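You operate a simulated robot arm through the tools that you are given. There is no shell and no other tool. Be economical: measure what you need, move in short steps, check, and stop when the job is done.

The job below is to be done with a simulated two-armed robot. You get a single attempt, and the scene is never put back.

TASK
Move the short purple channel to the yellow tray, switch on the seam machine, run its plate HOME.
Fine: unload first; the guard stays shut; the channels on the bench stay.

It is judged by the outcome, as a careful person would: the job done as asked, and still so three seconds after it is handed in. It fails if anything else is knocked over, pushed out of place, dropped, spilled or broken.

THE ROBOT
Two 7-joint arms with two-finger parallel grippers on one trunk, on a base that drives. Base frame: it is fixed to the floor where the robot stands at the start and does not move with it; the origin is under the middle of the robot, x ahead of it, y to its left, z up. Units: m, degrees, N and s.
The left shoulder is at the start at [0.05, 0.165, 1.13], the right one opposite. With the tool pointing down near the work surface each hand reaches from about 0.24 to 0.7 m from the robot's upright axis, wherever it stands, measured 20 degrees to its own side. Places, roughly: inside of the yellow tray [0.5, -0.1, 0.9]; orange guard of the seam machine [0.4, -1.7, 1.1]; selector of the seam machine [0.3, -2, 1]; short purple channel, short red channel, short tea [0.5, -1.5, 1]; switch of the seam machine [0.3, -1.7, 1]. Payload 3.91 kg a hand.
Tool frame (each hand has its own): the origin (TCP) lies between the finger pads and is the grasp point; the fingertips stand 0.03 m ahead of it; z points along the fingers, y is the line along which they close. Largest opening 0.11 m; finger width 0.02, thickness 0.01; the body of the gripper, 0.048 by 0.112 m, starts 0.055 m behind the TCP.
Orientation is that of the tool frame in the base frame, as a unit quaternion [x, y, z, w]. With the fingers straight down and closing along the base's y, the tool's x points along the base's -x, its y along +y and its z along -z.

THE INTERFACE
- The arms move only by the tool move_arm. It takes "left_commands", "right_commands" or both (then of equal length, played together; a hand with none holds still); each is a list of rows, each a list of 7 numbers: the closure, from 0 (fully open) to 1 (shut), then the shift along the base's x, y, z in units of 20 mm (1.0 is 20 mm), then the turn, a rotation vector about the base's x, y, z in units of 6 degrees (1.0 is 6 degrees). In form: [[grip, dx, dy, dz, ax, ay, az], ...]. A call has 1 to 20 rows; each row shifts and turns the commanded pose from where the row before left it. A call with a number of a shift or a turn outside -1 to 1 is refused whole. A row lasts 0.2 s, in which the tool goes at most 0.05 m and 8.6 degrees; a call with a longer step from one row to the next is refused whole, and so is a gripper value outside its range. A pose out of reach is approached as far as the arm can. The call stops where the force on the tool passes 40 N (or 10 N more than at its start, if that is more) or the arm is blocked; 0.2 s more then pass. Each finger travels about 0.045 m/s and halts on what it meets, pressing with about 25 N; the grip force reading is that of the motor and also rises with nothing between the fingers. The clock runs only during rows and for 0.2 s after the last one: add rows that do not move to give the fingers time. It gives the time, the measured TCP pose, the force on the tool (base axes), the opening and the grip force at its end, in the units of the frame above (readings bear some noise), with the torque about the TCP (base axes, N m) and any sound that the robot's microphone picked up.
- Cameras (640 x 400 px; columns grow to the right, rows downward): "scene" is now at [0.1196, -0.0173, 1.3053]; the picture's right is [-0.19, -0.98, 0.00], its down [-0.52, 0.10, -0.85] and it looks along [0.83, -0.16, -0.53] (base axes); focal length 258 px, centre (320, 200). "left" rides on the left gripper at [0.072, -0.017, -0.103] in its tool frame; the picture's right is [0.23, 0.97, 0.00], its down [-0.76, 0.18, -0.62] and it looks along [-0.61, 0.14, 0.78] (tool axes); focal length 222 px, centre (320, 200). "right" rides on the right gripper at [0.072, 0.017, -0.103] in its tool frame; the picture's right is [-0.23, 0.97, 0.00], its down [-0.76, -0.18, -0.62] and it looks along [-0.61, -0.14, 0.78] (tool axes); focal length 222 px, centre (320, 200). There is no depth. A picture from a camera that has moved, and an enlarged one, comes with that camera's place and axes in the base frame and with its lens.
- camera(camera): a new picture of that camera. No time passes.
- lift_body(by): slides the trunk up (or, below 0, down) by that many m; the arms and the scene camera ride with it, the base frame stays. It gives what a move gives, with no picture.
- base_move(legs): drives the robot by 1 to 6 legs, each [ahead, left, turn to the left] in m, m and degrees, along the robot's own axes; the way and the turn of a leg run together, so that a leg with both is an arc; at most 1.5 m and 180 degrees a leg. The arms and the cameras ride along, it lands a little off, and it stops where it bumps. It gives what a move gives.
- aim_head(pan, tilt): turns the head with the scene camera to pan (to the left, within 80 degrees either way) and tilt (down, from -29 to 69), counted from straight ahead of the robot. It gives what a move gives.
- inspect(camera, box): a new picture of the part [left, top, right, bottom] of that camera's present view, enlarged. No time passes.
- job_done(): hands the job in; it is judged then, once.

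Work in short steps. Places have to be worked out from the pictures, the camera data and where the tool is seen: move nearer, look again, correct. Check each grasp and each placing, and mend what went wrong. You have 120 turns and 108 pictures in all, those below and enlarged ones among them. Open the grippers and draw the arms clear of the work before you hand the job in, unless the task says otherwise; then end with one line.

The tools are called after ">>>" as a command line: name --argument value ..., lists and objects as JSON in quotes. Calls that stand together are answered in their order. move_arm: Moves the arms, as the interface text tells. Its arguments: {"type":"object","properties":{"left_commands":{"type":"array","items":{"type":"array","items":{"type":"number"}}},"right_commands":{"type":"array","items":{"type":"array","items":{"type":"number"}}}},"required":[]} The other tools are called the same way: lift_body (by) slides the trunk up or down; base_move (legs) drives the base; aim_head (pan, tilt) turns the head that bears the scene camera; camera (camera) takes a picture; inspect (camera, box) takes an enlarged picture of a part of a camera's view; job_done () hands the job in.

At the start:

```text
t: 0.0
left_tool_pos: [0.5123, 0.1588, 1.0921]
left_tool_rot: [0.0, 1.0, -0.001, 0.0]
left_wrist_force: [0.1, 0.9, 0.6]
left_ft_torque: [0.0, 0.0, 0.0]
left_opening: 0.1101
left_grasp_force: 0.1
right_tool_pos: [0.4016, -0.2872, 1.0887]
right_tool_rot: [0.001, 1.0, 0.0, -0.001]
right_wrist_force: [-0.3, -0.3, -0.2]
right_ft_torque: [0.01, -0.03, -0.01]
right_opening: 0.1101
right_grasp_force: 0.0
trunk travel left (down, up): [-0.35, 0.153]
robot x, y, heading: [0.0018, -0.0022, 0.1]
head pan, tilt: [-11.1, 31.7]
```

scene: 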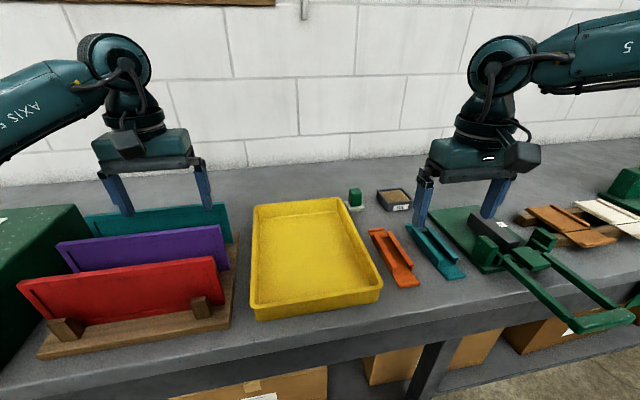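
right: 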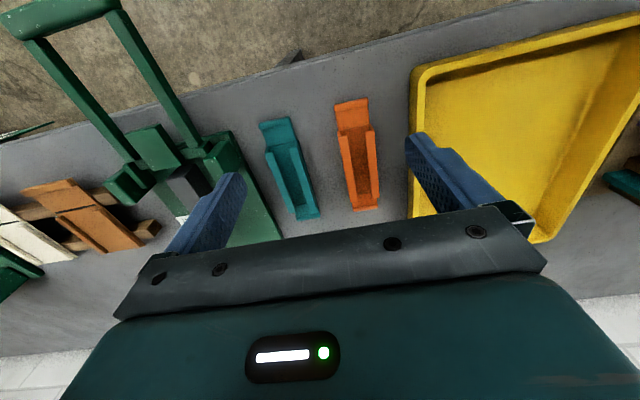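
left: 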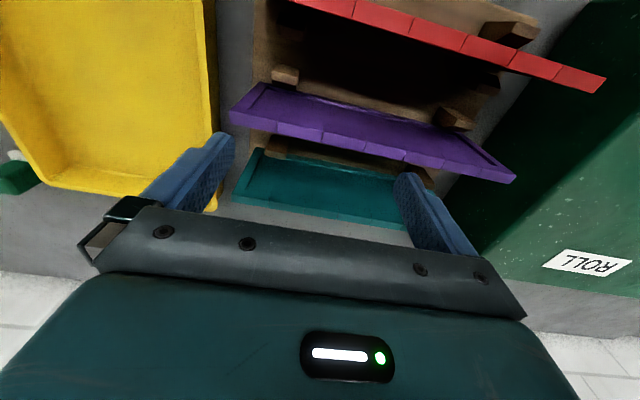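

The seam machine is off to the right, out of view. I turn the head that way to look before driving.

>>> aim_head --pan -65 --tilt 20

>>> camera --camera "scene"

```text
t: 1.2
left_tool_pos: [0.5131, 0.1607, 1.0917]
left_tool_rot: [0.0, 1.0, 0.0, 0.0]
left_wrist_force: [-0.5, -0.4, -0.7]
left_ft_torque: [-0.02, 0.0, -0.02]
left_opening: 0.1099
left_grasp_force: 0.1
right_tool_pos: [0.4013, -0.286, 1.0897]
right_tool_rot: [-0.001, 1.0, 0.0, 0.0]
right_wrist_force: [-0.4, 0.2, -0.6]
right_ft_torque: [0.03, -0.01, 0.01]
right_opening: 0.1098
right_grasp_force: 0.1
trunk travel left (down, up): [-0.35, 0.153]
robot x, y, heading: [-0.002, -0.0003, -0.1]
head pan, tilt: [-65.0, 20.0]
```

```text
104 pictures are left
camera scene: at [0.071, -0.0845, 1.3241], right [-0.91, -0.42, 0.0], down [-0.14, 0.31, -0.94], along [0.4, -0.85, -0.34], focal length 258 px, centre (320, 200)
```

scene: 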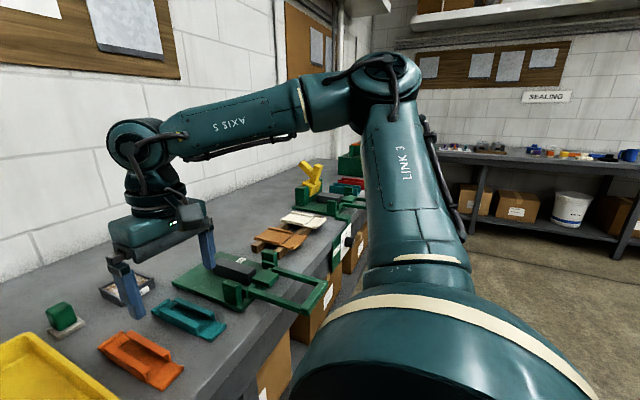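

The machine lies further down the bench. I raise the trunk, back off a little so the hands clear the fixtures, and slide to the right.

>>> lift_body --by 0.12

>>> base_move --legs '[[-0.35, 0, 0], [0, -1.45, 0]]'

>>> aim_head --pan -15 --tilt 30

>>> camera --camera "scene"

```text
t: 2.7
left_tool_pos: [0.5141, 0.1593, 1.2122]
left_tool_rot: [0.0, 1.0, 0.0, -0.001]
left_wrist_force: [0.2, -0.2, -0.2]
left_ft_torque: [-0.03, 0.02, 0.01]
left_opening: 0.1105
left_grasp_force: 0.1
right_tool_pos: [0.4023, -0.2863, 1.2093]
right_tool_rot: [0.0, 1.0, 0.0, 0.0]
right_wrist_force: [0.4, -0.7, -1.1]
right_ft_torque: [0.0, -0.01, 0.03]
right_opening: 0.11
right_grasp_force: 0.2
trunk travel left (down, up): [-0.47, 0.033]
robot x, y, heading: [-0.0011, 0.0042, 0.2]
head pan, tilt: [-65.0, 20.0]
```

```text
t: 11.9
left_tool_pos: [0.1795, -1.3114, 1.212]
left_tool_rot: [-0.007, 1.0, 0.0, 0.001]
left_wrist_force: [-0.5, -0.7, 0.0]
left_ft_torque: [-0.03, 0.01, 0.03]
left_opening: 0.1099
left_grasp_force: 0.0
right_tool_pos: [0.0753, -1.759, 1.2091]
right_tool_rot: [-0.007, 1.0, -0.001, 0.0]
right_wrist_force: [0.4, 0.0, -1.6]
right_ft_torque: [0.0, 0.03, 0.0]
right_opening: 0.1101
right_grasp_force: 0.1
trunk travel left (down, up): [-0.47, 0.033]
robot x, y, heading: [-0.3332, -1.4796, 0.9]
head pan, tilt: [-65.0, 20.0]
```

```text
t: 13.1
left_tool_pos: [0.1795, -1.3128, 1.2108]
left_tool_rot: [-0.006, 1.0, 0.0, -0.001]
left_wrist_force: [0.8, -0.4, 0.7]
left_ft_torque: [-0.02, -0.03, 0.0]
left_opening: 0.11
left_grasp_force: 0.1
right_tool_pos: [0.074, -1.7592, 1.2092]
right_tool_rot: [-0.007, 1.0, 0.0, 0.0]
right_wrist_force: [0.4, -0.3, -0.1]
right_ft_torque: [-0.01, -0.04, -0.01]
right_opening: 0.1101
right_grasp_force: 0.1
trunk travel left (down, up): [-0.47, 0.033]
robot x, y, heading: [-0.3278, -1.4826, 0.8]
head pan, tilt: [-15.0, 30.0]
```

```text
103 pictures are left
camera scene: at [-0.2124, -1.4998, 1.4281], right [-0.25, -0.97, 0.0], down [-0.48, 0.12, -0.87], along [0.84, -0.21, -0.5], focal length 258 px, centre (320, 200)
```

scene: 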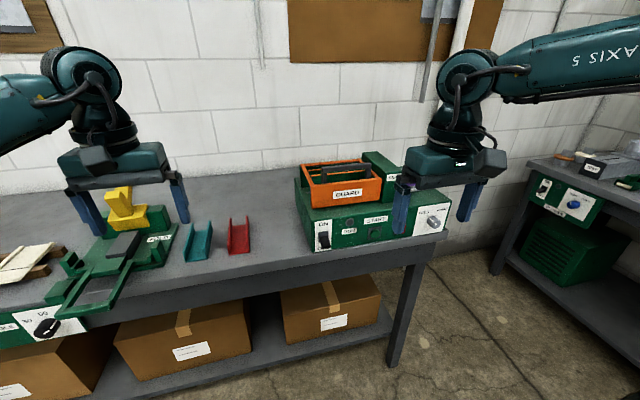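

I can see the seam machine with orange guard, toggle, and selector knob. I zoom in for details.

>>> inspect --camera "scene" --box '[280, 140, 460, 260]'

>>> inspect --camera "scene" --box '[0, 170, 280, 345]'

>>> camera --camera "right"

```text
3.33 times, centred on (370, 200) of scene
camera zoom: at [-0.2124, -1.4998, 1.4281], right [-0.25, -0.97, 0.0], down [-0.48, 0.12, -0.87], along [0.84, -0.21, -0.5], focal length 859 px, centre (153, 200)
```

zoom: 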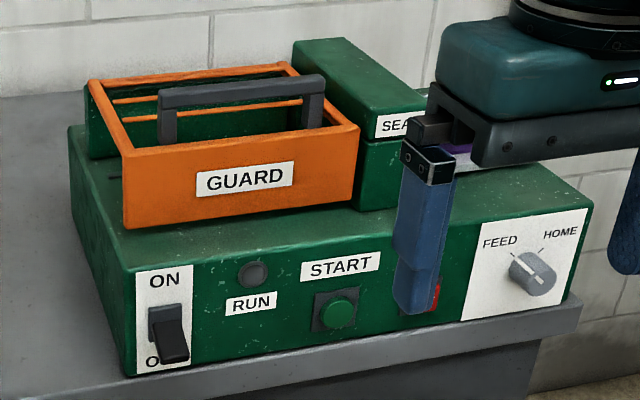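

```text
2.29 times, centred on (140, 258) of scene
camera zoom: at [-0.2124, -1.4998, 1.4281], right [-0.25, -0.97, 0.0], down [-0.48, 0.12, -0.87], along [0.84, -0.21, -0.5], focal length 589 px, centre (731, 69)
```

zoom: 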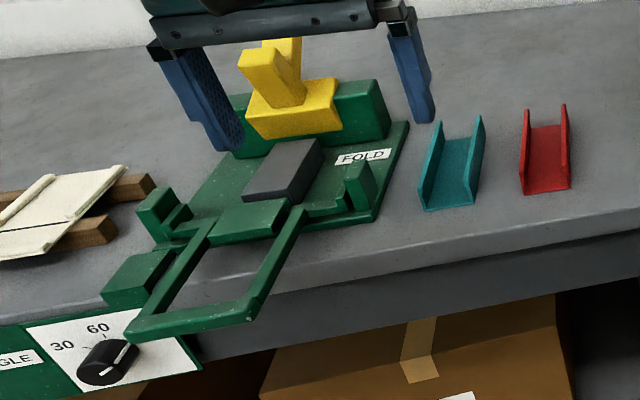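

```text
100 pictures are left
camera right: at [0.0008, -1.744, 1.3125], right [0.21, 0.98, 0.0], down [0.76, -0.17, 0.62], along [0.61, -0.13, -0.78], focal length 222 px, centre (320, 200)
```

right: 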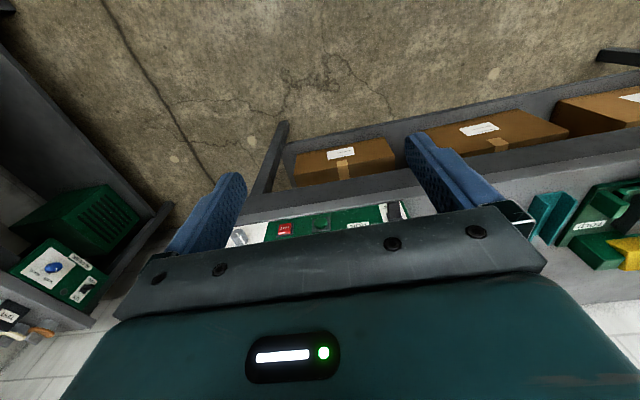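

The right gripper hides the plate. I slide 0.25 m further right so the machine appears between the hands, and look again.

>>> base_move --legs '[[0, -0.28, -0.8]]'

>>> aim_head --pan 0 --tilt 32

>>> camera --camera "scene"

>>> inspect --camera "scene" --box '[230, 120, 430, 245]'

```text
t: 15.0
left_tool_pos: [0.1842, -1.6002, 1.2115]
left_tool_rot: [0.001, 1.0, -0.001, 0.0]
left_wrist_force: [0.1, -0.4, 0.5]
left_ft_torque: [0.0, -0.03, -0.04]
left_opening: 0.1102
left_grasp_force: 0.1
right_tool_pos: [0.0697, -2.0467, 1.2096]
right_tool_rot: [0.003, 1.0, 0.001, -0.001]
right_wrist_force: [0.4, -0.1, -0.2]
right_ft_torque: [0.0, 0.0, 0.01]
right_opening: 0.11
right_grasp_force: 0.1
trunk travel left (down, up): [-0.47, 0.033]
robot x, y, heading: [-0.3293, -1.7587, -0.4]
head pan, tilt: [-15.0, 30.0]
```

```text
t: 15.8
left_tool_pos: [0.1836, -1.5995, 1.2119]
left_tool_rot: [0.001, 1.0, 0.0, 0.0]
left_wrist_force: [-0.6, -0.2, -0.4]
left_ft_torque: [-0.02, -0.02, -0.04]
left_opening: 0.1101
left_grasp_force: 0.0
right_tool_pos: [0.0701, -2.0459, 1.2094]
right_tool_rot: [0.002, 1.0, 0.0, 0.0]
right_wrist_force: [-0.4, 0.4, -0.5]
right_ft_torque: [-0.02, 0.0, 0.0]
right_opening: 0.1098
right_grasp_force: 0.2
trunk travel left (down, up): [-0.47, 0.033]
robot x, y, heading: [-0.3326, -1.7584, -0.0]
head pan, tilt: [0.0, 32.0]
```

```text
99 pictures are left
camera scene: at [-0.2091, -1.7577, 1.4249], right [0.0, -1.0, 0.0], down [-0.53, 0.0, -0.85], along [0.85, 0.0, -0.53], focal length 258 px, centre (320, 200)
```

scene: 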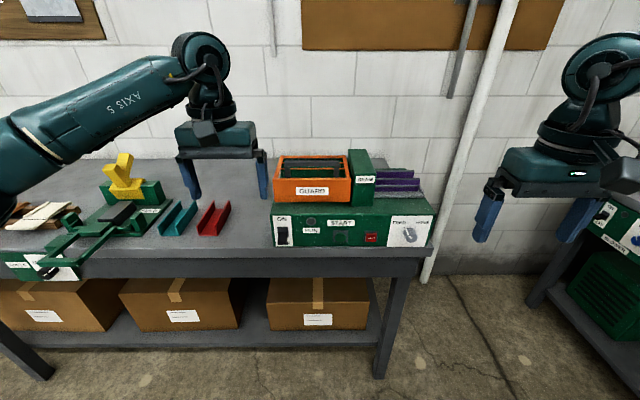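

```text
3.20 times, centred on (330, 182) of scene
camera zoom: at [-0.2091, -1.7577, 1.4249], right [0.0, -1.0, 0.0], down [-0.53, 0.0, -0.85], along [0.85, 0.0, -0.53], focal length 825 px, centre (288, 256)
```

zoom: 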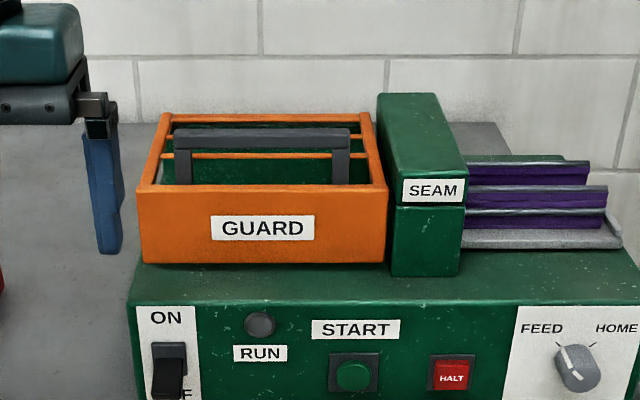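

The purple channel lies on the plate right of the SEAM head, about [0.5, -2.0, 1.05]. I drive ahead to bring the right hand camera over it.

>>> base_move --legs '[[0.27, 0, 0]]'

>>> camera --camera "right"

>>> camera --camera "scene"

```text
t: 17.7
left_tool_pos: [0.4562, -1.603, 1.2113]
left_tool_rot: [0.002, 1.0, -0.001, 0.001]
left_wrist_force: [-0.7, -0.3, -0.1]
left_ft_torque: [0.01, 0.02, 0.01]
left_opening: 0.1099
left_grasp_force: 0.0
right_tool_pos: [0.3422, -2.048, 1.2095]
right_tool_rot: [0.003, 1.0, 0.0, 0.0]
right_wrist_force: [0.3, -0.8, 0.1]
right_ft_torque: [-0.02, 0.01, -0.02]
right_opening: 0.11
right_grasp_force: 0.1
trunk travel left (down, up): [-0.47, 0.033]
robot x, y, heading: [-0.0609, -1.7556, -0.3]
head pan, tilt: [0.0, 32.0]
```

```text
97 pictures are left
camera right: at [0.2691, -2.0312, 1.3124], right [0.23, 0.97, 0.0], down [0.76, -0.18, 0.62], along [0.61, -0.15, -0.78], focal length 222 px, centre (320, 200)
```

right: 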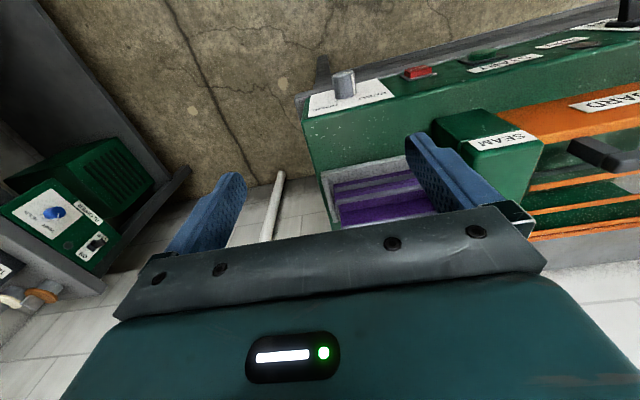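

```text
96 pictures are left
camera scene: at [0.0634, -1.7594, 1.4248], right [-0.01, -1.0, 0.0], down [-0.53, 0.0, -0.85], along [0.85, -0.01, -0.53], focal length 258 px, centre (320, 200)
```

scene: 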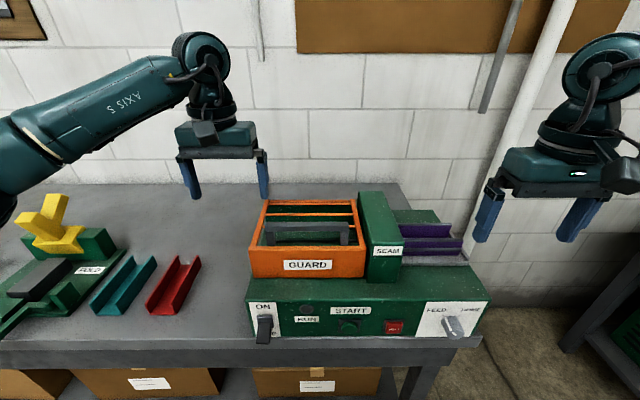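

Closer views of the channel and plate.

>>> inspect --camera "scene" --box '[350, 180, 500, 280]'

>>> inspect --camera "right" --box '[300, 60, 560, 240]'

```text
4.00 times, centred on (425, 230) of scene
camera zoom: at [0.0634, -1.7594, 1.4248], right [-0.01, -1.0, 0.0], down [-0.53, 0.0, -0.85], along [0.85, -0.01, -0.53], focal length 1031 px, centre (-100, 80)
```

zoom: 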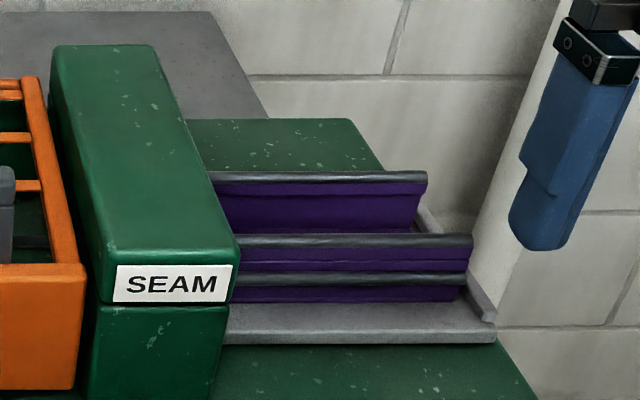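

```text
2.22 times, centred on (430, 150) of right
camera zoom: at [0.2691, -2.0312, 1.3124], right [0.23, 0.97, 0.0], down [0.76, -0.18, 0.62], along [0.61, -0.15, -0.78], focal length 494 px, centre (76, 311)
```

zoom: 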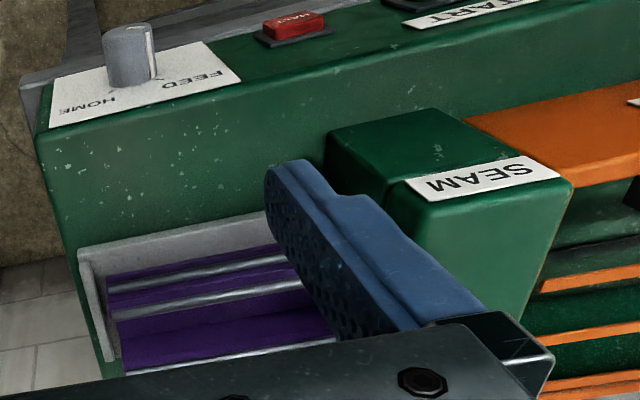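

The channel carries grey edge lines I want to understand before grasping. I raise the right hand a bit, shift it left so the channel falls between the fingers in view.

>>> move_arm --right_commands '[[0, 0.5, 0.8, 0.5, 0, 0, 0], [0, 0.5, 0.8, 0.5, 0, 0, 0], [0, 0.5, 0.8, 0.5, 0, 0, 0], [0, 0.5, 0.8, 0.5, 0, 0, 0]]'

>>> inspect --camera "right" --box '[200, 80, 440, 230]'

```text
t: 18.7
left_tool_pos: [0.4566, -1.6018, 1.2118]
left_tool_rot: [0.003, 1.0, 0.0, 0.0]
left_wrist_force: [0.3, 0.0, 0.7]
left_ft_torque: [0.0, 0.02, -0.01]
left_opening: 0.1101
left_grasp_force: 0.1
right_tool_pos: [0.3823, -1.9834, 1.2489]
right_tool_rot: [0.003, 1.0, -0.001, -0.001]
right_wrist_force: [-0.2, 1.1, -0.3]
right_ft_torque: [-0.05, 0.03, 0.01]
right_opening: 0.11
right_grasp_force: 0.1
trunk travel left (down, up): [-0.47, 0.033]
robot x, y, heading: [-0.0612, -1.7577, -0.5]
head pan, tilt: [0.0, 32.0]
```

```text
2.67 times, centred on (320, 155) of right
camera zoom: at [0.3096, -1.9669, 1.3522], right [0.23, 0.97, 0.0], down [0.76, -0.18, 0.62], along [0.61, -0.15, -0.78], focal length 592 px, centre (320, 320)
```

zoom: 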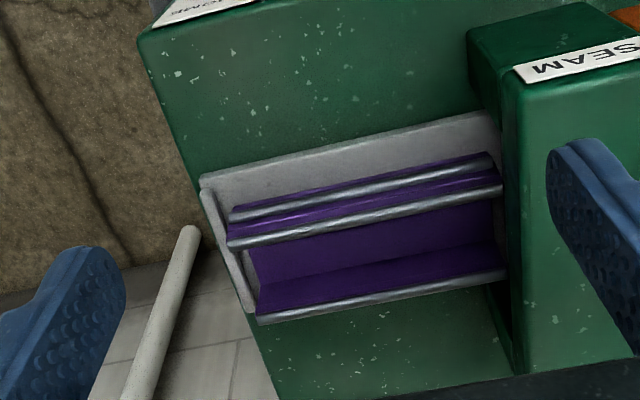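

The channel (about 0.057 wide, top z≈1.085, y from -2.053 to about -1.91) ends at or just under the SEAM head. I move the right hand outward and tilt it to look from the side at that end.

>>> move_arm --right_commands '[[0, 0, -1, 0, 0, 0, 0], [0, 0, -1, 0, 0, 0, 0], [0, 0, -1, 0, 0.8, 0, 0], [0, 0, -1, 0, 1, 0, 0], [0, 0, -1, 0, 1, 0, 0], [0, 0.5, -1, 0, 1, 0, 0], [0, 0.5, -1, 0, 1, 0, 0], [0, 0.5, -1, 0, 1, 0, 0], [0, 0.5, -1, 0, 1, 0, 0], [0, 0.5, -1, 0, 1, 0, 0], [0, 0.5, -1, 0, 1, 0, 0]]'

>>> camera --camera "right"

```text
t: 21.1
left_tool_pos: [0.4556, -1.6029, 1.212]
left_tool_rot: [0.004, 1.0, 0.001, 0.0]
left_wrist_force: [0.1, -0.4, 0.7]
left_ft_torque: [-0.03, 0.01, 0.0]
left_opening: 0.1099
left_grasp_force: 0.1
right_tool_pos: [0.4136, -2.173, 1.2725]
right_tool_rot: [0.005, 0.896, 0.445, -0.001]
right_wrist_force: [-0.4, -0.8, -0.1]
right_ft_torque: [0.0, 0.03, -0.01]
right_opening: 0.11
right_grasp_force: 0.1
right hand out of reach, approached as far as the arm can: row 10, 11
trunk travel left (down, up): [-0.47, 0.033]
robot x, y, heading: [-0.0587, -1.76, -0.5]
head pan, tilt: [0.0, 32.0]
```

```text
92 pictures are left
camera right: at [0.3402, -2.2452, 1.3476], right [0.24, 0.59, 0.77], down [0.76, -0.61, 0.23], along [0.61, 0.53, -0.59], focal length 222 px, centre (320, 200)
```

right: 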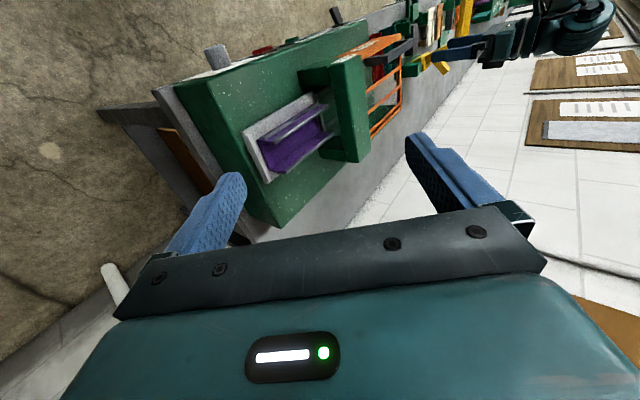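

>>> inspect --camera "right" --box '[220, 60, 380, 190]'

```text
3.08 times, centred on (300, 125) of right
camera zoom: at [0.3402, -2.2452, 1.3476], right [0.24, 0.59, 0.77], down [0.76, -0.61, 0.23], along [0.61, 0.53, -0.59], focal length 684 px, centre (382, 431)
```

zoom: 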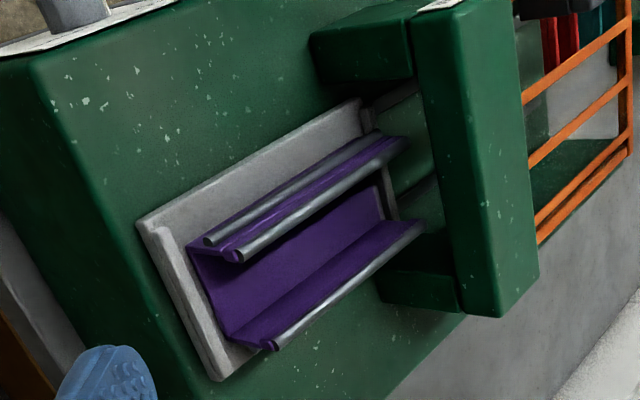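

The head is a bridge; the channel sits on a rimmed plate and ends at about the bridge's face (y≈-1.917), so I'll lift it a little then draw it out in -y. First I level the hand and centre it over the channel.

>>> move_arm --right_commands '[[0, 0.4, 0.9, 0, -1, 0, 0], [0, 0.4, 0.9, 0, -1, 0, 0], [0, 0.4, 0.9, 0, -1, 0, 0], [0, 0.4, 0.9, 0, -1, 0, 0], [0, 0.4, 0.9, 0, -1, 0, 0], [0, 0.4, 0.9, 0, -1, 0, 0], [0, 0.4, 0.9, 0, -1, 0, 0], [0, 0.4, 0.9, 0, -1, 0, 0], [0, 0.4, 0.9, 0, -0.81, 0, 0]]'

>>> move_arm --right_commands '[[0, 0, 0, 0, 0, 0, 1], [0, 0, 0, 0, 0, 0, 1], [0, 0, 0, 0, 0, 0, 1], [0, 0, 0, 0, 0, 0, 1], [0, 0, 0, 0, 0, 0, 1], [0, 0, 0, 0, 0, 0, 1], [0, 0, 0, 0, 0, 0, 1], [0, 0, 0, 0, 0, 0, 1], [0, 0, 0, 0, 0, 0, 1], [0, 0, 0, 0, 0, 0, 1], [0, 0, 0, 0, 0, 0, 1], [0, 0, 0, 0, 0, 0, 1], [0, 0, 0, 0, 0, 0, 1], [0, 0, 0, 0, 0, 0, 1], [0, 0, 0, 0, 0, 0, 1]]'

>>> camera --camera "right"

```text
t: 23.1
left_tool_pos: [0.456, -1.6031, 1.2098]
left_tool_rot: [0.004, 1.0, 0.0, -0.001]
left_wrist_force: [0.8, -0.2, -0.3]
left_ft_torque: [0.01, 0.01, -0.01]
left_opening: 0.11
left_grasp_force: 0.0
right_tool_pos: [0.4862, -2.0115, 1.2688]
right_tool_rot: [0.004, 1.0, -0.002, 0.0]
right_wrist_force: [-0.1, -0.2, -0.4]
right_ft_torque: [-0.02, 0.02, 0.0]
right_opening: 0.11
right_grasp_force: 0.2
trunk travel left (down, up): [-0.47, 0.033]
robot x, y, heading: [-0.0584, -1.7555, -0.3]
head pan, tilt: [0.0, 32.0]
```

```text
t: 26.3
left_tool_pos: [0.4554, -1.6032, 1.2118]
left_tool_rot: [0.004, 1.0, 0.0, 0.0]
left_wrist_force: [0.7, -0.1, 0.0]
left_ft_torque: [0.03, -0.03, -0.01]
left_opening: 0.1099
left_grasp_force: 0.0
right_tool_pos: [0.2145, -1.86, 1.2695]
right_tool_rot: [-0.704, 0.71, 0.0, 0.002]
right_wrist_force: [0.2, -0.1, -0.6]
right_ft_torque: [0.0, -0.01, 0.02]
right_opening: 0.1099
right_grasp_force: 0.1
right hand out of reach, approached as far as the arm can: row 5, 6, 7, 8, 9, 10, 11, 12, 13, 14, 15
trunk travel left (down, up): [-0.47, 0.033]
robot x, y, heading: [-0.0552, -1.7605, -0.6]
head pan, tilt: [0.0, 32.0]
```

```text
90 pictures are left
camera right: at [0.1955, -1.9324, 1.3721], right [-0.97, 0.24, 0.0], down [0.18, 0.76, 0.62], along [0.15, 0.61, -0.78], focal length 222 px, centre (320, 200)
```

right: 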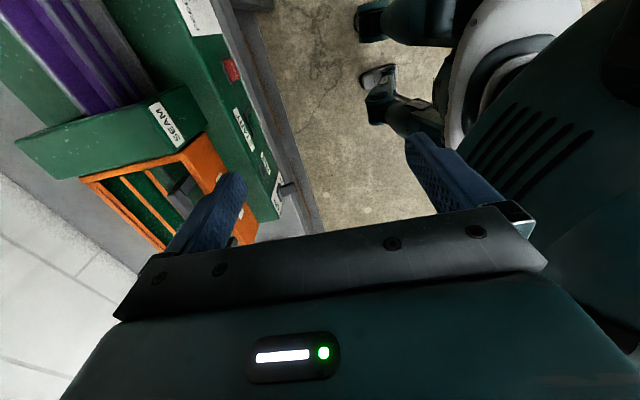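

Turning +90° left the hand pulled out of reach; the opposite yaw should suit this arm better. I turn it back while returning over the channel.

>>> move_arm --right_commands '[[0, 0.4, -0.2, 0, 0, 0, -1], [0, 0.4, -0.2, 0, 0, 0, -1], [0, 0.4, -0.2, 0, 0, 0, -1], [0, 0.4, -0.2, 0, 0, 0, -1], [0, 0.4, -0.2, 0, 0, 0, -1], [0, 0.4, -0.2, 0, 0, 0, -1], [0, 0.4, -0.2, 0, 0, 0, -1], [0, 0.4, -0.2, 0, 0, 0, -1], [0, 0.4, -0.2, 0, 0, 0, -1], [0, 0.4, -0.2, 0, 0, 0, -1], [0, 0.4, -0.2, 0, 0, 0, -1], [0, 0.4, -0.2, 0, 0, 0, -1], [0, 0.4, -0.2, 0, 0, 0, -1], [0, 0.4, -0.2, 0, 0, 0, -1], [0, 0.4, -0.2, 0, 0, 0, -1]]'

>>> move_arm --right_commands '[[0, 0.4, -0.3, 0, 0, 0, -1], [0, 0.4, -0.3, 0, 0, 0, -1], [0, 0.4, -0.3, 0, 0, 0, -1], [0, 0.4, -0.3, 0, 0, 0, -1], [0, 0.4, -0.3, 0, 0, 0, -1], [0, 0.4, -0.3, 0, 0, 0, -1], [0, 0.4, -0.3, 0, 0, 0, -1], [0, 0.4, -0.3, 0, 0, 0, -1], [0, 0.4, -0.3, 0, 0, 0, -1], [0, 0.4, -0.3, 0, 0, 0, -1], [0, 0.4, -0.3, 0, 0, 0, -1], [0, 0.4, -0.3, 0, 0, 0, -1], [0, 0.4, -0.3, 0, 0, 0, -1], [0, 0.4, -0.3, 0, 0, 0, -1], [0, 0.4, -0.3, 0, 0, 0, -1]]'

>>> camera --camera "right"

```text
t: 29.5
left_tool_pos: [0.4554, -1.6018, 1.2111]
left_tool_rot: [0.003, 1.0, 0.0, 0.0]
left_wrist_force: [1.1, 0.1, -0.7]
left_ft_torque: [0.01, -0.01, -0.01]
left_opening: 0.1101
left_grasp_force: 0.2
right_tool_pos: [0.3346, -1.9185, 1.2682]
right_tool_rot: [0.004, 1.0, -0.001, 0.0]
right_wrist_force: [-0.4, 0.6, 0.0]
right_ft_torque: [0.01, 0.03, -0.01]
right_opening: 0.1099
right_grasp_force: 0.1
trunk travel left (down, up): [-0.47, 0.033]
robot x, y, heading: [-0.0577, -1.7579, -0.5]
head pan, tilt: [0.0, 32.0]
```

```text
t: 32.7
left_tool_pos: [0.4564, -1.6022, 1.2116]
left_tool_rot: [0.004, 1.0, 0.001, 0.0]
left_wrist_force: [1.2, -0.4, -0.2]
left_ft_torque: [-0.03, -0.03, 0.02]
left_opening: 0.11
left_grasp_force: 0.0
right_tool_pos: [0.4549, -2.0098, 1.2688]
right_tool_rot: [0.71, 0.704, -0.001, 0.0]
right_wrist_force: [0.1, -0.3, -0.3]
right_ft_torque: [-0.01, 0.01, 0.0]
right_opening: 0.1099
right_grasp_force: 0.1
trunk travel left (down, up): [-0.47, 0.033]
robot x, y, heading: [-0.0579, -1.7567, -0.3]
head pan, tilt: [0.0, 32.0]
```

```text
89 pictures are left
camera right: at [0.4727, -1.9373, 1.3716], right [0.97, -0.24, 0.0], down [-0.18, -0.76, 0.62], along [-0.15, -0.61, -0.78], focal length 222 px, centre (320, 200)
```

right: 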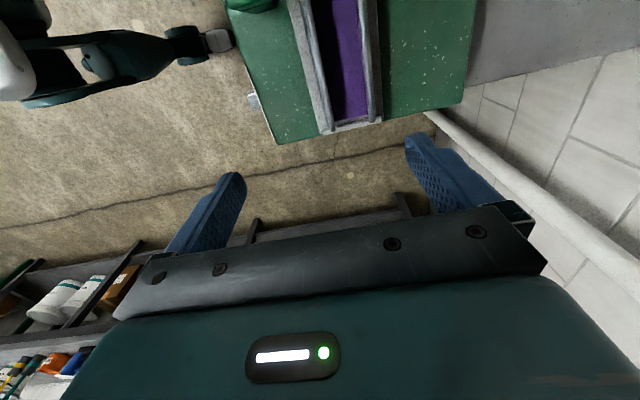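

The yaw works here. I zoom in to measure the channel from above.

>>> inspect --camera "right" --box '[250, 0, 442, 140]'

```text
2.86 times, centred on (346, 70) of right
camera zoom: at [0.4727, -1.9373, 1.3716], right [0.97, -0.24, 0.0], down [-0.18, -0.76, 0.62], along [-0.15, -0.61, -0.78], focal length 635 px, centre (246, 571)
```

zoom: 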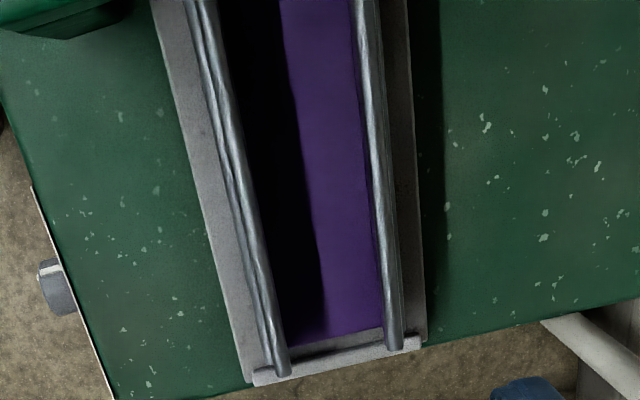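

Measured hem ends: near x≈0.462, far x≈0.513, y≈-2.05. Grasp target x 0.487, y -1.99; I go down to z≈1.13 first.

>>> move_arm --right_commands '[[0, 0.8, 0.5, 0, 0, 0, 0], [0, 0.8, 0.5, 0, 0, 0, 0], [0, 0, 0, -1, 0, 0, 0], [0, 0, 0, -1, 0, 0, 0], [0, 0, 0, -1, 0, 0, 0], [0, 0, 0, -1, 0, 0, 0], [0, 0, 0, -1, 0, 0, 0], [0, 0, 0, -1, 0, 0, 0], [0, 0, 0, -1, 0, 0, 0]]'

>>> camera --camera "right"

>>> inspect --camera "scene" --box '[340, 130, 520, 290]'

```text
t: 34.7
left_tool_pos: [0.4557, -1.6018, 1.2116]
left_tool_rot: [0.003, 1.0, 0.0, 0.0]
left_wrist_force: [0.3, -1.0, 0.4]
left_ft_torque: [-0.03, 0.03, -0.01]
left_opening: 0.11
left_grasp_force: 0.1
right_tool_pos: [0.4721, -1.9996, 1.1293]
right_tool_rot: [0.709, 0.705, -0.001, -0.001]
right_wrist_force: [-0.2, -0.1, 0.6]
right_ft_torque: [-0.01, -0.03, -0.02]
right_opening: 0.11
right_grasp_force: 0.1
right hand out of reach, approached as far as the arm can: row 2
trunk travel left (down, up): [-0.47, 0.033]
robot x, y, heading: [-0.0593, -1.7553, 0.0]
head pan, tilt: [0.0, 32.0]
```

```text
87 pictures are left
camera right: at [0.489, -1.9276, 1.2322], right [0.97, -0.23, 0.0], down [-0.18, -0.76, 0.62], along [-0.15, -0.61, -0.78], focal length 222 px, centre (320, 200)
```

right: 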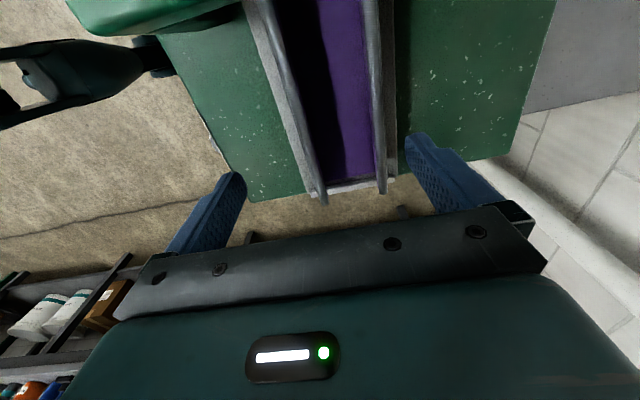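

```text
2.50 times, centred on (430, 210) of scene
camera zoom: at [0.063, -1.7595, 1.4249], right [-0.01, -1.0, 0.0], down [-0.53, 0.0, -0.85], along [0.85, -0.01, -0.53], focal length 644 px, centre (45, 175)
```

zoom: 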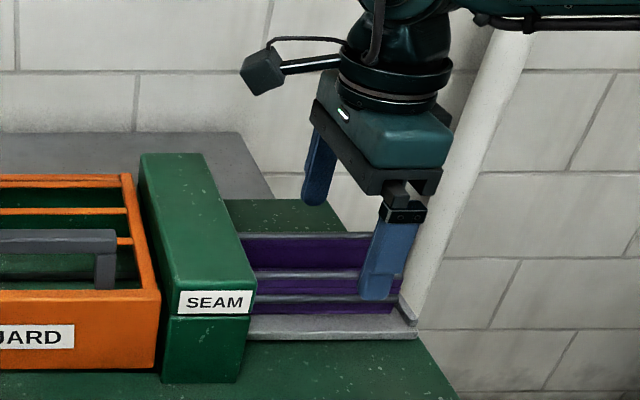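

Hand is at z 1.129, clear of the bridge. I correct x by 15 mm and y by 10 mm, then lower to about 1.08.

>>> move_arm --right_commands '[[0, 0.4, 0.25, 0, 0, 0, 0], [0, 0.35, 0.25, 0, 0, 0, 0], [0, 0, 0, -0.8, 0, 0, 0], [0, 0, 0, -0.8, 0, 0, 0], [0, 0, 0, -0.8, 0, 0, 0], [0, 0, 0, 0, 0, 0, 0]]'

>>> inspect --camera "scene" --box '[340, 130, 520, 290]'

```text
t: 36.1
left_tool_pos: [0.4558, -1.6011, 1.2128]
left_tool_rot: [0.003, 1.0, 0.0, 0.0]
left_wrist_force: [0.4, -1.2, -0.6]
left_ft_torque: [-0.02, 0.03, 0.03]
left_opening: 0.1098
left_grasp_force: 0.0
right_tool_pos: [0.485, -1.9893, 1.0822]
right_tool_rot: [0.71, 0.704, 0.0, 0.0]
right_wrist_force: [0.0, 0.1, 0.5]
right_ft_torque: [-0.03, -0.04, -0.02]
right_opening: 0.1099
right_grasp_force: 0.1
trunk travel left (down, up): [-0.47, 0.033]
robot x, y, heading: [-0.0619, -1.76, -0.3]
head pan, tilt: [0.0, 32.0]
```

```text
2.50 times, centred on (430, 210) of scene
camera zoom: at [0.0627, -1.7593, 1.4249], right [-0.01, -1.0, 0.0], down [-0.53, 0.0, -0.85], along [0.85, -0.01, -0.53], focal length 644 px, centre (45, 175)
```

zoom: 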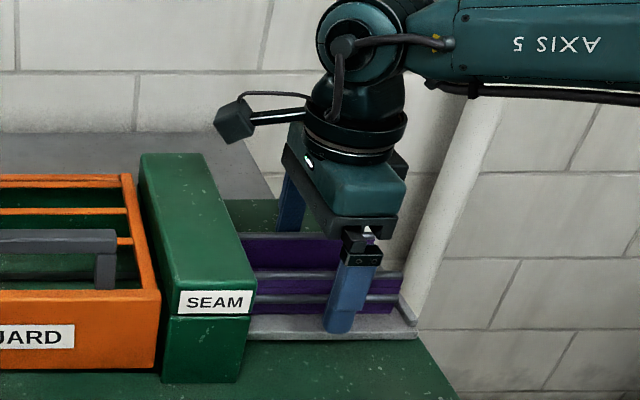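

The fingers straddle the channel with tips above the plate. I close.

>>> move_arm --right_commands '[[1, 0, 0, 0, 0, 0, 0], [1, 0, 0, 0, 0, 0, 0], [1, 0, 0, 0, 0, 0, 0], [1, 0, 0, 0, 0, 0, 0], [1, 0, 0, 0, 0, 0, 0], [1, 0, 0, 0, 0, 0, 0]]'

>>> inspect --camera "scene" --box '[340, 130, 520, 290]'

>>> camera --camera "right"

```text
t: 37.5
left_tool_pos: [0.457, -1.603, 1.2116]
left_tool_rot: [0.004, 1.0, 0.0, -0.001]
left_wrist_force: [-0.4, 0.4, 0.5]
left_ft_torque: [0.01, -0.03, -0.03]
left_opening: 0.1098
left_grasp_force: 0.0
right_tool_pos: [0.4856, -1.99, 1.0816]
right_tool_rot: [0.709, 0.706, 0.0, 0.0]
right_wrist_force: [-0.6, -0.1, 0.1]
right_ft_torque: [-0.03, -0.02, -0.04]
right_opening: 0.0597
right_grasp_force: 25.1
trunk travel left (down, up): [-0.47, 0.033]
robot x, y, heading: [-0.0589, -1.7585, -0.5]
head pan, tilt: [0.0, 32.0]
```

```text
2.50 times, centred on (430, 210) of scene
camera zoom: at [0.0627, -1.7594, 1.4249], right [-0.01, -1.0, 0.0], down [-0.53, 0.0, -0.85], along [0.85, -0.01, -0.53], focal length 644 px, centre (45, 175)
```

zoom: 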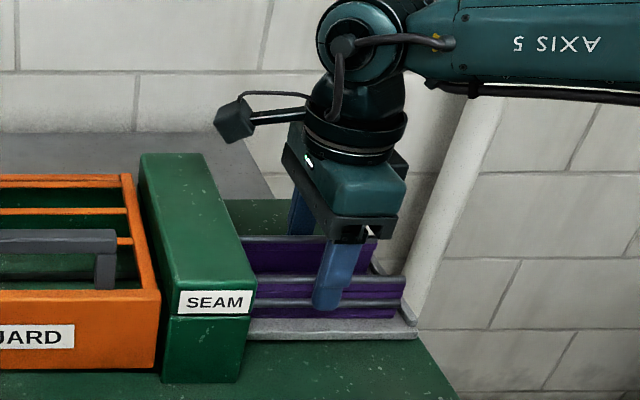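

```text
83 pictures are left
camera right: at [0.5019, -1.918, 1.1853], right [0.97, -0.23, 0.0], down [-0.18, -0.76, 0.62], along [-0.15, -0.61, -0.78], focal length 222 px, centre (320, 200)
```

right: 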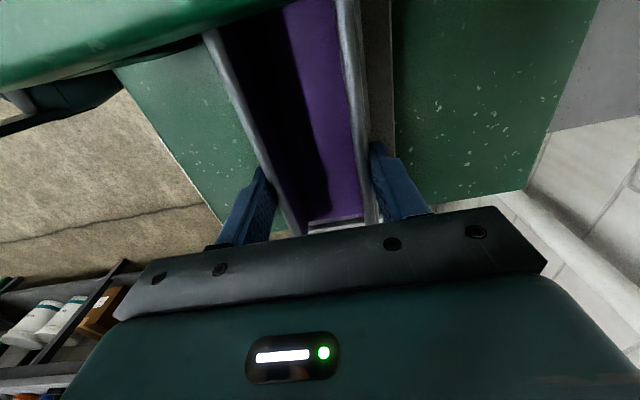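

Gripped at 0.060 m opening with 25 N. I lift 10 mm gently and look.

>>> move_arm --right_commands '[[1, 0, 0, 0.25, 0, 0, 0], [1, 0, 0, 0.25, 0, 0, 0]]'

>>> inspect --camera "scene" --box '[340, 130, 520, 290]'

```text
t: 38.1
left_tool_pos: [0.4556, -1.6025, 1.2114]
left_tool_rot: [0.003, 1.0, 0.0, 0.0]
left_wrist_force: [-0.4, -0.5, -0.3]
left_ft_torque: [-0.01, 0.01, 0.02]
left_opening: 0.1098
left_grasp_force: 0.1
right_tool_pos: [0.4879, -1.9886, 1.0916]
right_tool_rot: [0.709, 0.706, -0.002, 0.0]
right_wrist_force: [0.1, 0.6, -1.6]
right_ft_torque: [-0.01, -0.04, 0.0]
right_opening: 0.0596
right_grasp_force: 25.1
trunk travel left (down, up): [-0.47, 0.033]
robot x, y, heading: [-0.0608, -1.7592, -0.5]
head pan, tilt: [0.0, 32.0]
```

```text
2.50 times, centred on (430, 210) of scene
camera zoom: at [0.0628, -1.7594, 1.4249], right [-0.01, -1.0, 0.0], down [-0.53, 0.0, -0.85], along [0.85, -0.01, -0.53], focal length 644 px, centre (45, 175)
```

zoom: 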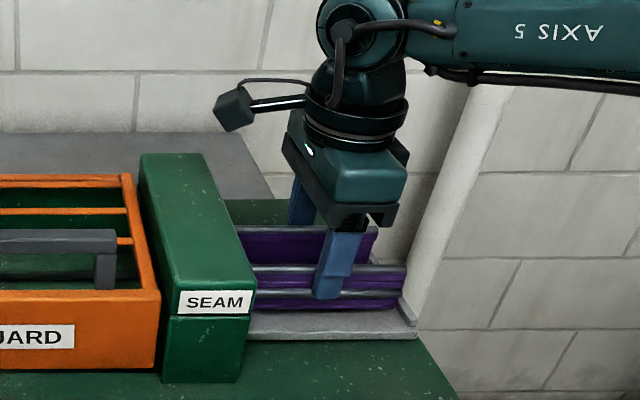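

The channel rises freely, weight ~1.6 N. I lift 6 mm more while drawing it out in -y, then go on up.

>>> move_arm --right_commands '[[1, 0, 0, 0.25, 0, 0, 0], [1, 0, -0.5, 0.1, 0, 0, 0], [1, 0, -0.5, 0.1, 0, 0, 0], [1, 0, -0.3, 0.5, 0, 0, 0], [1, 0, 0, 0.8, 0, 0, 0], [1, 0, 0, 0.8, 0, 0, 0], [1, 0, 0, 0.8, 0, 0, 0]]'

>>> inspect --camera "scene" --box '[340, 130, 520, 290]'

```text
t: 39.7
left_tool_pos: [0.4557, -1.602, 1.2116]
left_tool_rot: [0.003, 1.0, 0.0, 0.0]
left_wrist_force: [-0.4, -0.2, -0.1]
left_ft_torque: [-0.04, 0.03, 0.03]
left_opening: 0.11
left_grasp_force: 0.2
right_tool_pos: [0.4859, -2.0145, 1.1585]
right_tool_rot: [0.709, 0.705, -0.001, 0.0]
right_wrist_force: [0.0, 0.1, -1.3]
right_ft_torque: [-0.02, 0.04, 0.02]
right_opening: 0.0598
right_grasp_force: 25.4
trunk travel left (down, up): [-0.47, 0.033]
robot x, y, heading: [-0.0563, -1.7601, -0.3]
head pan, tilt: [0.0, 32.0]
```

```text
2.50 times, centred on (430, 210) of scene
camera zoom: at [0.0626, -1.7593, 1.4249], right [-0.01, -1.0, 0.0], down [-0.53, 0.0, -0.85], along [0.85, -0.01, -0.53], focal length 644 px, centre (45, 175)
```

zoom: 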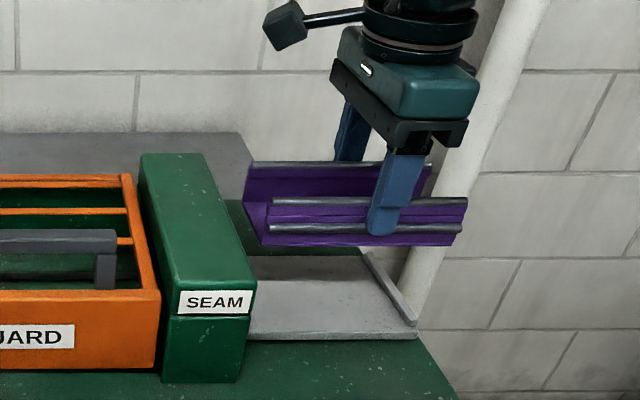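

The channel is out with the plate empty. I raise it, pull it toward the robot, back off and drive to the tray.

>>> move_arm --right_commands '[[1, -0.5, 0, 0.8, 0, 0, 0], [1, -0.5, 0, 0.8, 0, 0, 0], [1, -0.5, 0, 0.8, 0, 0, 0], [1, -0.5, 0, 0.4, 0, 0, 0]]'

>>> base_move --legs '[[-0.32, 0, 0.3], [0, 0.9, 0], [0, 0.91, 0]]'

>>> camera --camera "scene"

```text
t: 40.7
left_tool_pos: [0.4558, -1.6024, 1.2116]
left_tool_rot: [0.004, 1.0, 0.0, 0.0]
left_wrist_force: [-0.8, -0.3, 0.1]
left_ft_torque: [-0.01, 0.0, 0.0]
left_opening: 0.1096
left_grasp_force: 0.1
right_tool_pos: [0.4451, -2.016, 1.2145]
right_tool_rot: [0.709, 0.705, -0.001, -0.001]
right_wrist_force: [-0.2, -0.6, -0.6]
right_ft_torque: [0.01, 0.0, -0.01]
right_opening: 0.0596
right_grasp_force: 25.1
trunk travel left (down, up): [-0.47, 0.033]
robot x, y, heading: [-0.0577, -1.7589, -0.6]
head pan, tilt: [0.0, 32.0]
```

```text
t: 51.6
left_tool_pos: [0.135, 0.2055, 1.2109]
left_tool_rot: [0.007, 1.0, 0.0, -0.001]
left_wrist_force: [0.1, 0.0, 0.7]
left_ft_torque: [-0.03, 0.0, 0.0]
left_opening: 0.1101
left_grasp_force: 0.0
right_tool_pos: [0.121, -0.2079, 1.2147]
right_tool_rot: [0.713, 0.701, -0.001, -0.001]
right_wrist_force: [0.1, -0.3, -1.3]
right_ft_torque: [0.01, -0.01, 0.0]
right_opening: 0.0595
right_grasp_force: 24.6
trunk travel left (down, up): [-0.47, 0.033]
robot x, y, heading: [-0.3769, 0.0538, -1.0]
head pan, tilt: [0.0, 32.0]
```

```text
80 pictures are left
camera scene: at [-0.2596, 0.0516, 1.4249], right [-0.01, -1.0, 0.0], down [-0.53, 0.01, -0.85], along [0.85, -0.01, -0.53], focal length 258 px, centre (320, 200)
```

scene: 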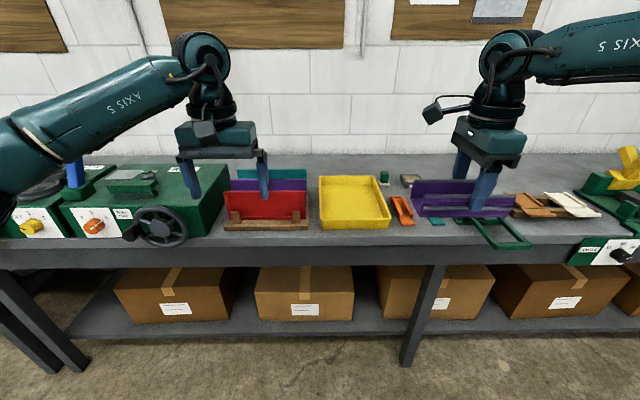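

Tray centre is about [0.545, -0.09]. I drive ahead and then shift the right hand in over it.

>>> base_move --legs '[[0.36, 0, 1]]'

>>> move_arm --right_commands '[[1, 0.3, 0.6, 0, 0, 0, 0], [1, 0.3, 0.6, 0, 0, 0, 0], [1, 0.3, 0.6, 0, 0, 0, 0], [1, 0.3, 0.6, 0, 0, 0, 0], [1, 0.3, 0.6, 0, 0, 0, 0], [1, 0.3, 0.6, 0, 0, 0, 0], [1, 0.3, 0.6, 0, 0, 0, 0], [1, 0.3, 0.6, 0, 0, 0, 0], [1, 0, 0.6, 0, 0, 0, 0], [1, 0, 0.6, 0, 0, 0, 0]]'

>>> camera --camera "scene"

```text
t: 53.9
left_tool_pos: [0.4839, 0.2125, 1.2111]
left_tool_rot: [-0.001, 1.0, 0.0, 0.0]
left_wrist_force: [-0.2, 0.9, -0.2]
left_ft_torque: [0.02, 0.04, -0.02]
left_opening: 0.1101
left_grasp_force: 0.0
right_tool_pos: [0.48, -0.2007, 1.2137]
right_tool_rot: [0.706, 0.708, 0.0, -0.001]
right_wrist_force: [0.1, -0.1, -0.3]
right_ft_torque: [-0.01, -0.03, 0.02]
right_opening: 0.0596
right_grasp_force: 25.0
trunk travel left (down, up): [-0.47, 0.033]
robot x, y, heading: [-0.03, 0.0488, 0.3]
head pan, tilt: [0.0, 32.0]
```

```text
t: 56.1
left_tool_pos: [0.4852, 0.2133, 1.212]
left_tool_rot: [-0.001, 1.0, 0.0, 0.0]
left_wrist_force: [0.1, 0.9, -0.2]
left_ft_torque: [0.0, -0.01, -0.02]
left_opening: 0.1102
left_grasp_force: 0.0
right_tool_pos: [0.4831, -0.1207, 1.2054]
right_tool_rot: [0.706, 0.708, 0.0, 0.0]
right_wrist_force: [-0.2, -0.7, -1.3]
right_ft_torque: [0.0, 0.0, -0.02]
right_opening: 0.0596
right_grasp_force: 24.7
right hand out of reach, approached as far as the arm can: row 5, 6, 7, 8, 9, 10
trunk travel left (down, up): [-0.47, 0.033]
robot x, y, heading: [-0.0264, 0.0542, 0.3]
head pan, tilt: [0.0, 32.0]
```

```text
79 pictures are left
camera scene: at [0.0933, 0.0517, 1.4249], right [0.0, -1.0, 0.0], down [-0.53, 0.0, -0.85], along [0.85, 0.0, -0.53], focal length 258 px, centre (320, 200)
```

scene: 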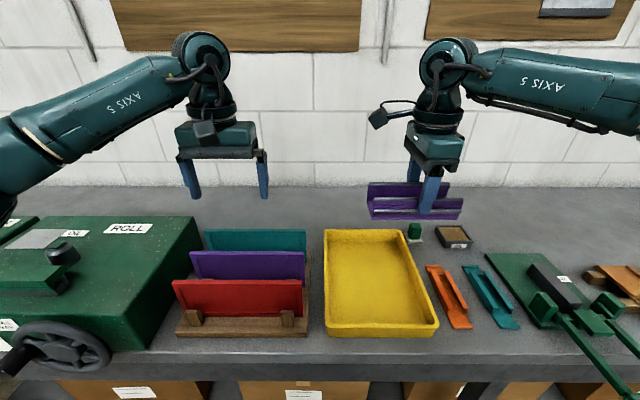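

The arm ran to its limit at [0.483, -0.121]; the tray spans x 0.40–0.69, y -0.19–0.04. I make up the remaining 4 cm with the base, then lower.

>>> base_move --legs '[[0.03, 0.043, 0]]'

>>> move_arm --right_commands '[[1, 0, 0, -0.9, 0, 0, 0], [1, 0, 0, -0.9, 0, 0, 0], [1, 0, 0, -0.9, 0, 0, 0], [1, 0, 0, -0.9, 0, 0, 0], [1, 0, 0, -0.9, 0, 0, 0], [1, 0, 0, -0.9, 0, 0, 0], [1, 0, 0, -0.9, 0, 0, 0], [1, 0, 0, -0.9, 0, 0, 0]]'

>>> camera --camera "scene"

>>> camera --camera "right"

```text
t: 57.0
left_tool_pos: [0.5153, 0.2565, 1.2118]
left_tool_rot: [-0.002, 1.0, 0.001, 0.0]
left_wrist_force: [0.7, 0.1, -0.7]
left_ft_torque: [-0.04, 0.05, 0.04]
left_opening: 0.1098
left_grasp_force: 0.0
right_tool_pos: [0.5142, -0.0757, 1.2051]
right_tool_rot: [0.706, 0.709, 0.0, -0.001]
right_wrist_force: [-0.3, 0.7, -1.6]
right_ft_torque: [-0.02, 0.01, -0.01]
right_opening: 0.0595
right_grasp_force: 25.3
trunk travel left (down, up): [-0.47, 0.033]
robot x, y, heading: [0.0019, 0.0922, 0.3]
head pan, tilt: [0.0, 32.0]
```

```text
t: 58.8
left_tool_pos: [0.5146, 0.2565, 1.2119]
left_tool_rot: [-0.002, 1.0, 0.0, 0.0]
left_wrist_force: [0.1, -1.0, 0.8]
left_ft_torque: [0.0, 0.0, 0.01]
left_opening: 0.1099
left_grasp_force: 0.2
right_tool_pos: [0.5037, -0.0846, 1.0631]
right_tool_rot: [0.706, 0.708, 0.002, 0.0]
right_wrist_force: [0.3, 1.2, -0.8]
right_ft_torque: [0.02, -0.02, -0.03]
right_opening: 0.0594
right_grasp_force: 24.6
right hand out of reach, approached as far as the arm can: row 7, 8
trunk travel left (down, up): [-0.47, 0.033]
robot x, y, heading: [0.0013, 0.0904, 0.1]
head pan, tilt: [0.0, 32.0]
```

```text
78 pictures are left
camera scene: at [0.1226, 0.0952, 1.4249], right [0.0, -1.0, 0.0], down [-0.53, 0.0, -0.85], along [0.85, 0.0, -0.53], focal length 258 px, centre (320, 200)
```

scene: 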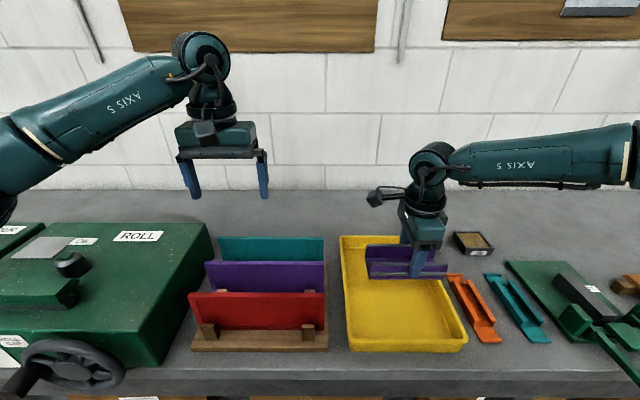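

```text
77 pictures are left
camera right: at [0.5197, -0.0134, 1.1671], right [0.97, -0.22, 0.0], down [-0.18, -0.76, 0.62], along [-0.14, -0.61, -0.78], focal length 222 px, centre (320, 200)
```

right: 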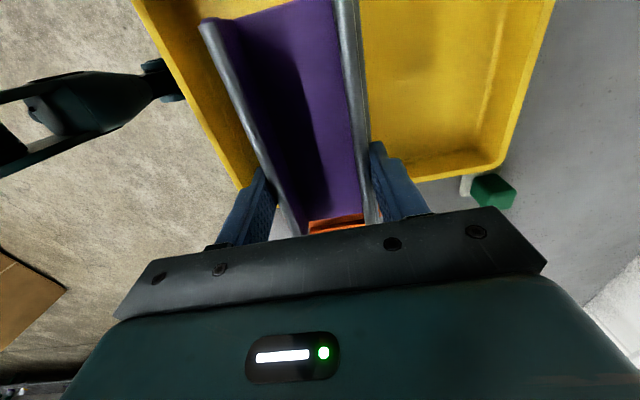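

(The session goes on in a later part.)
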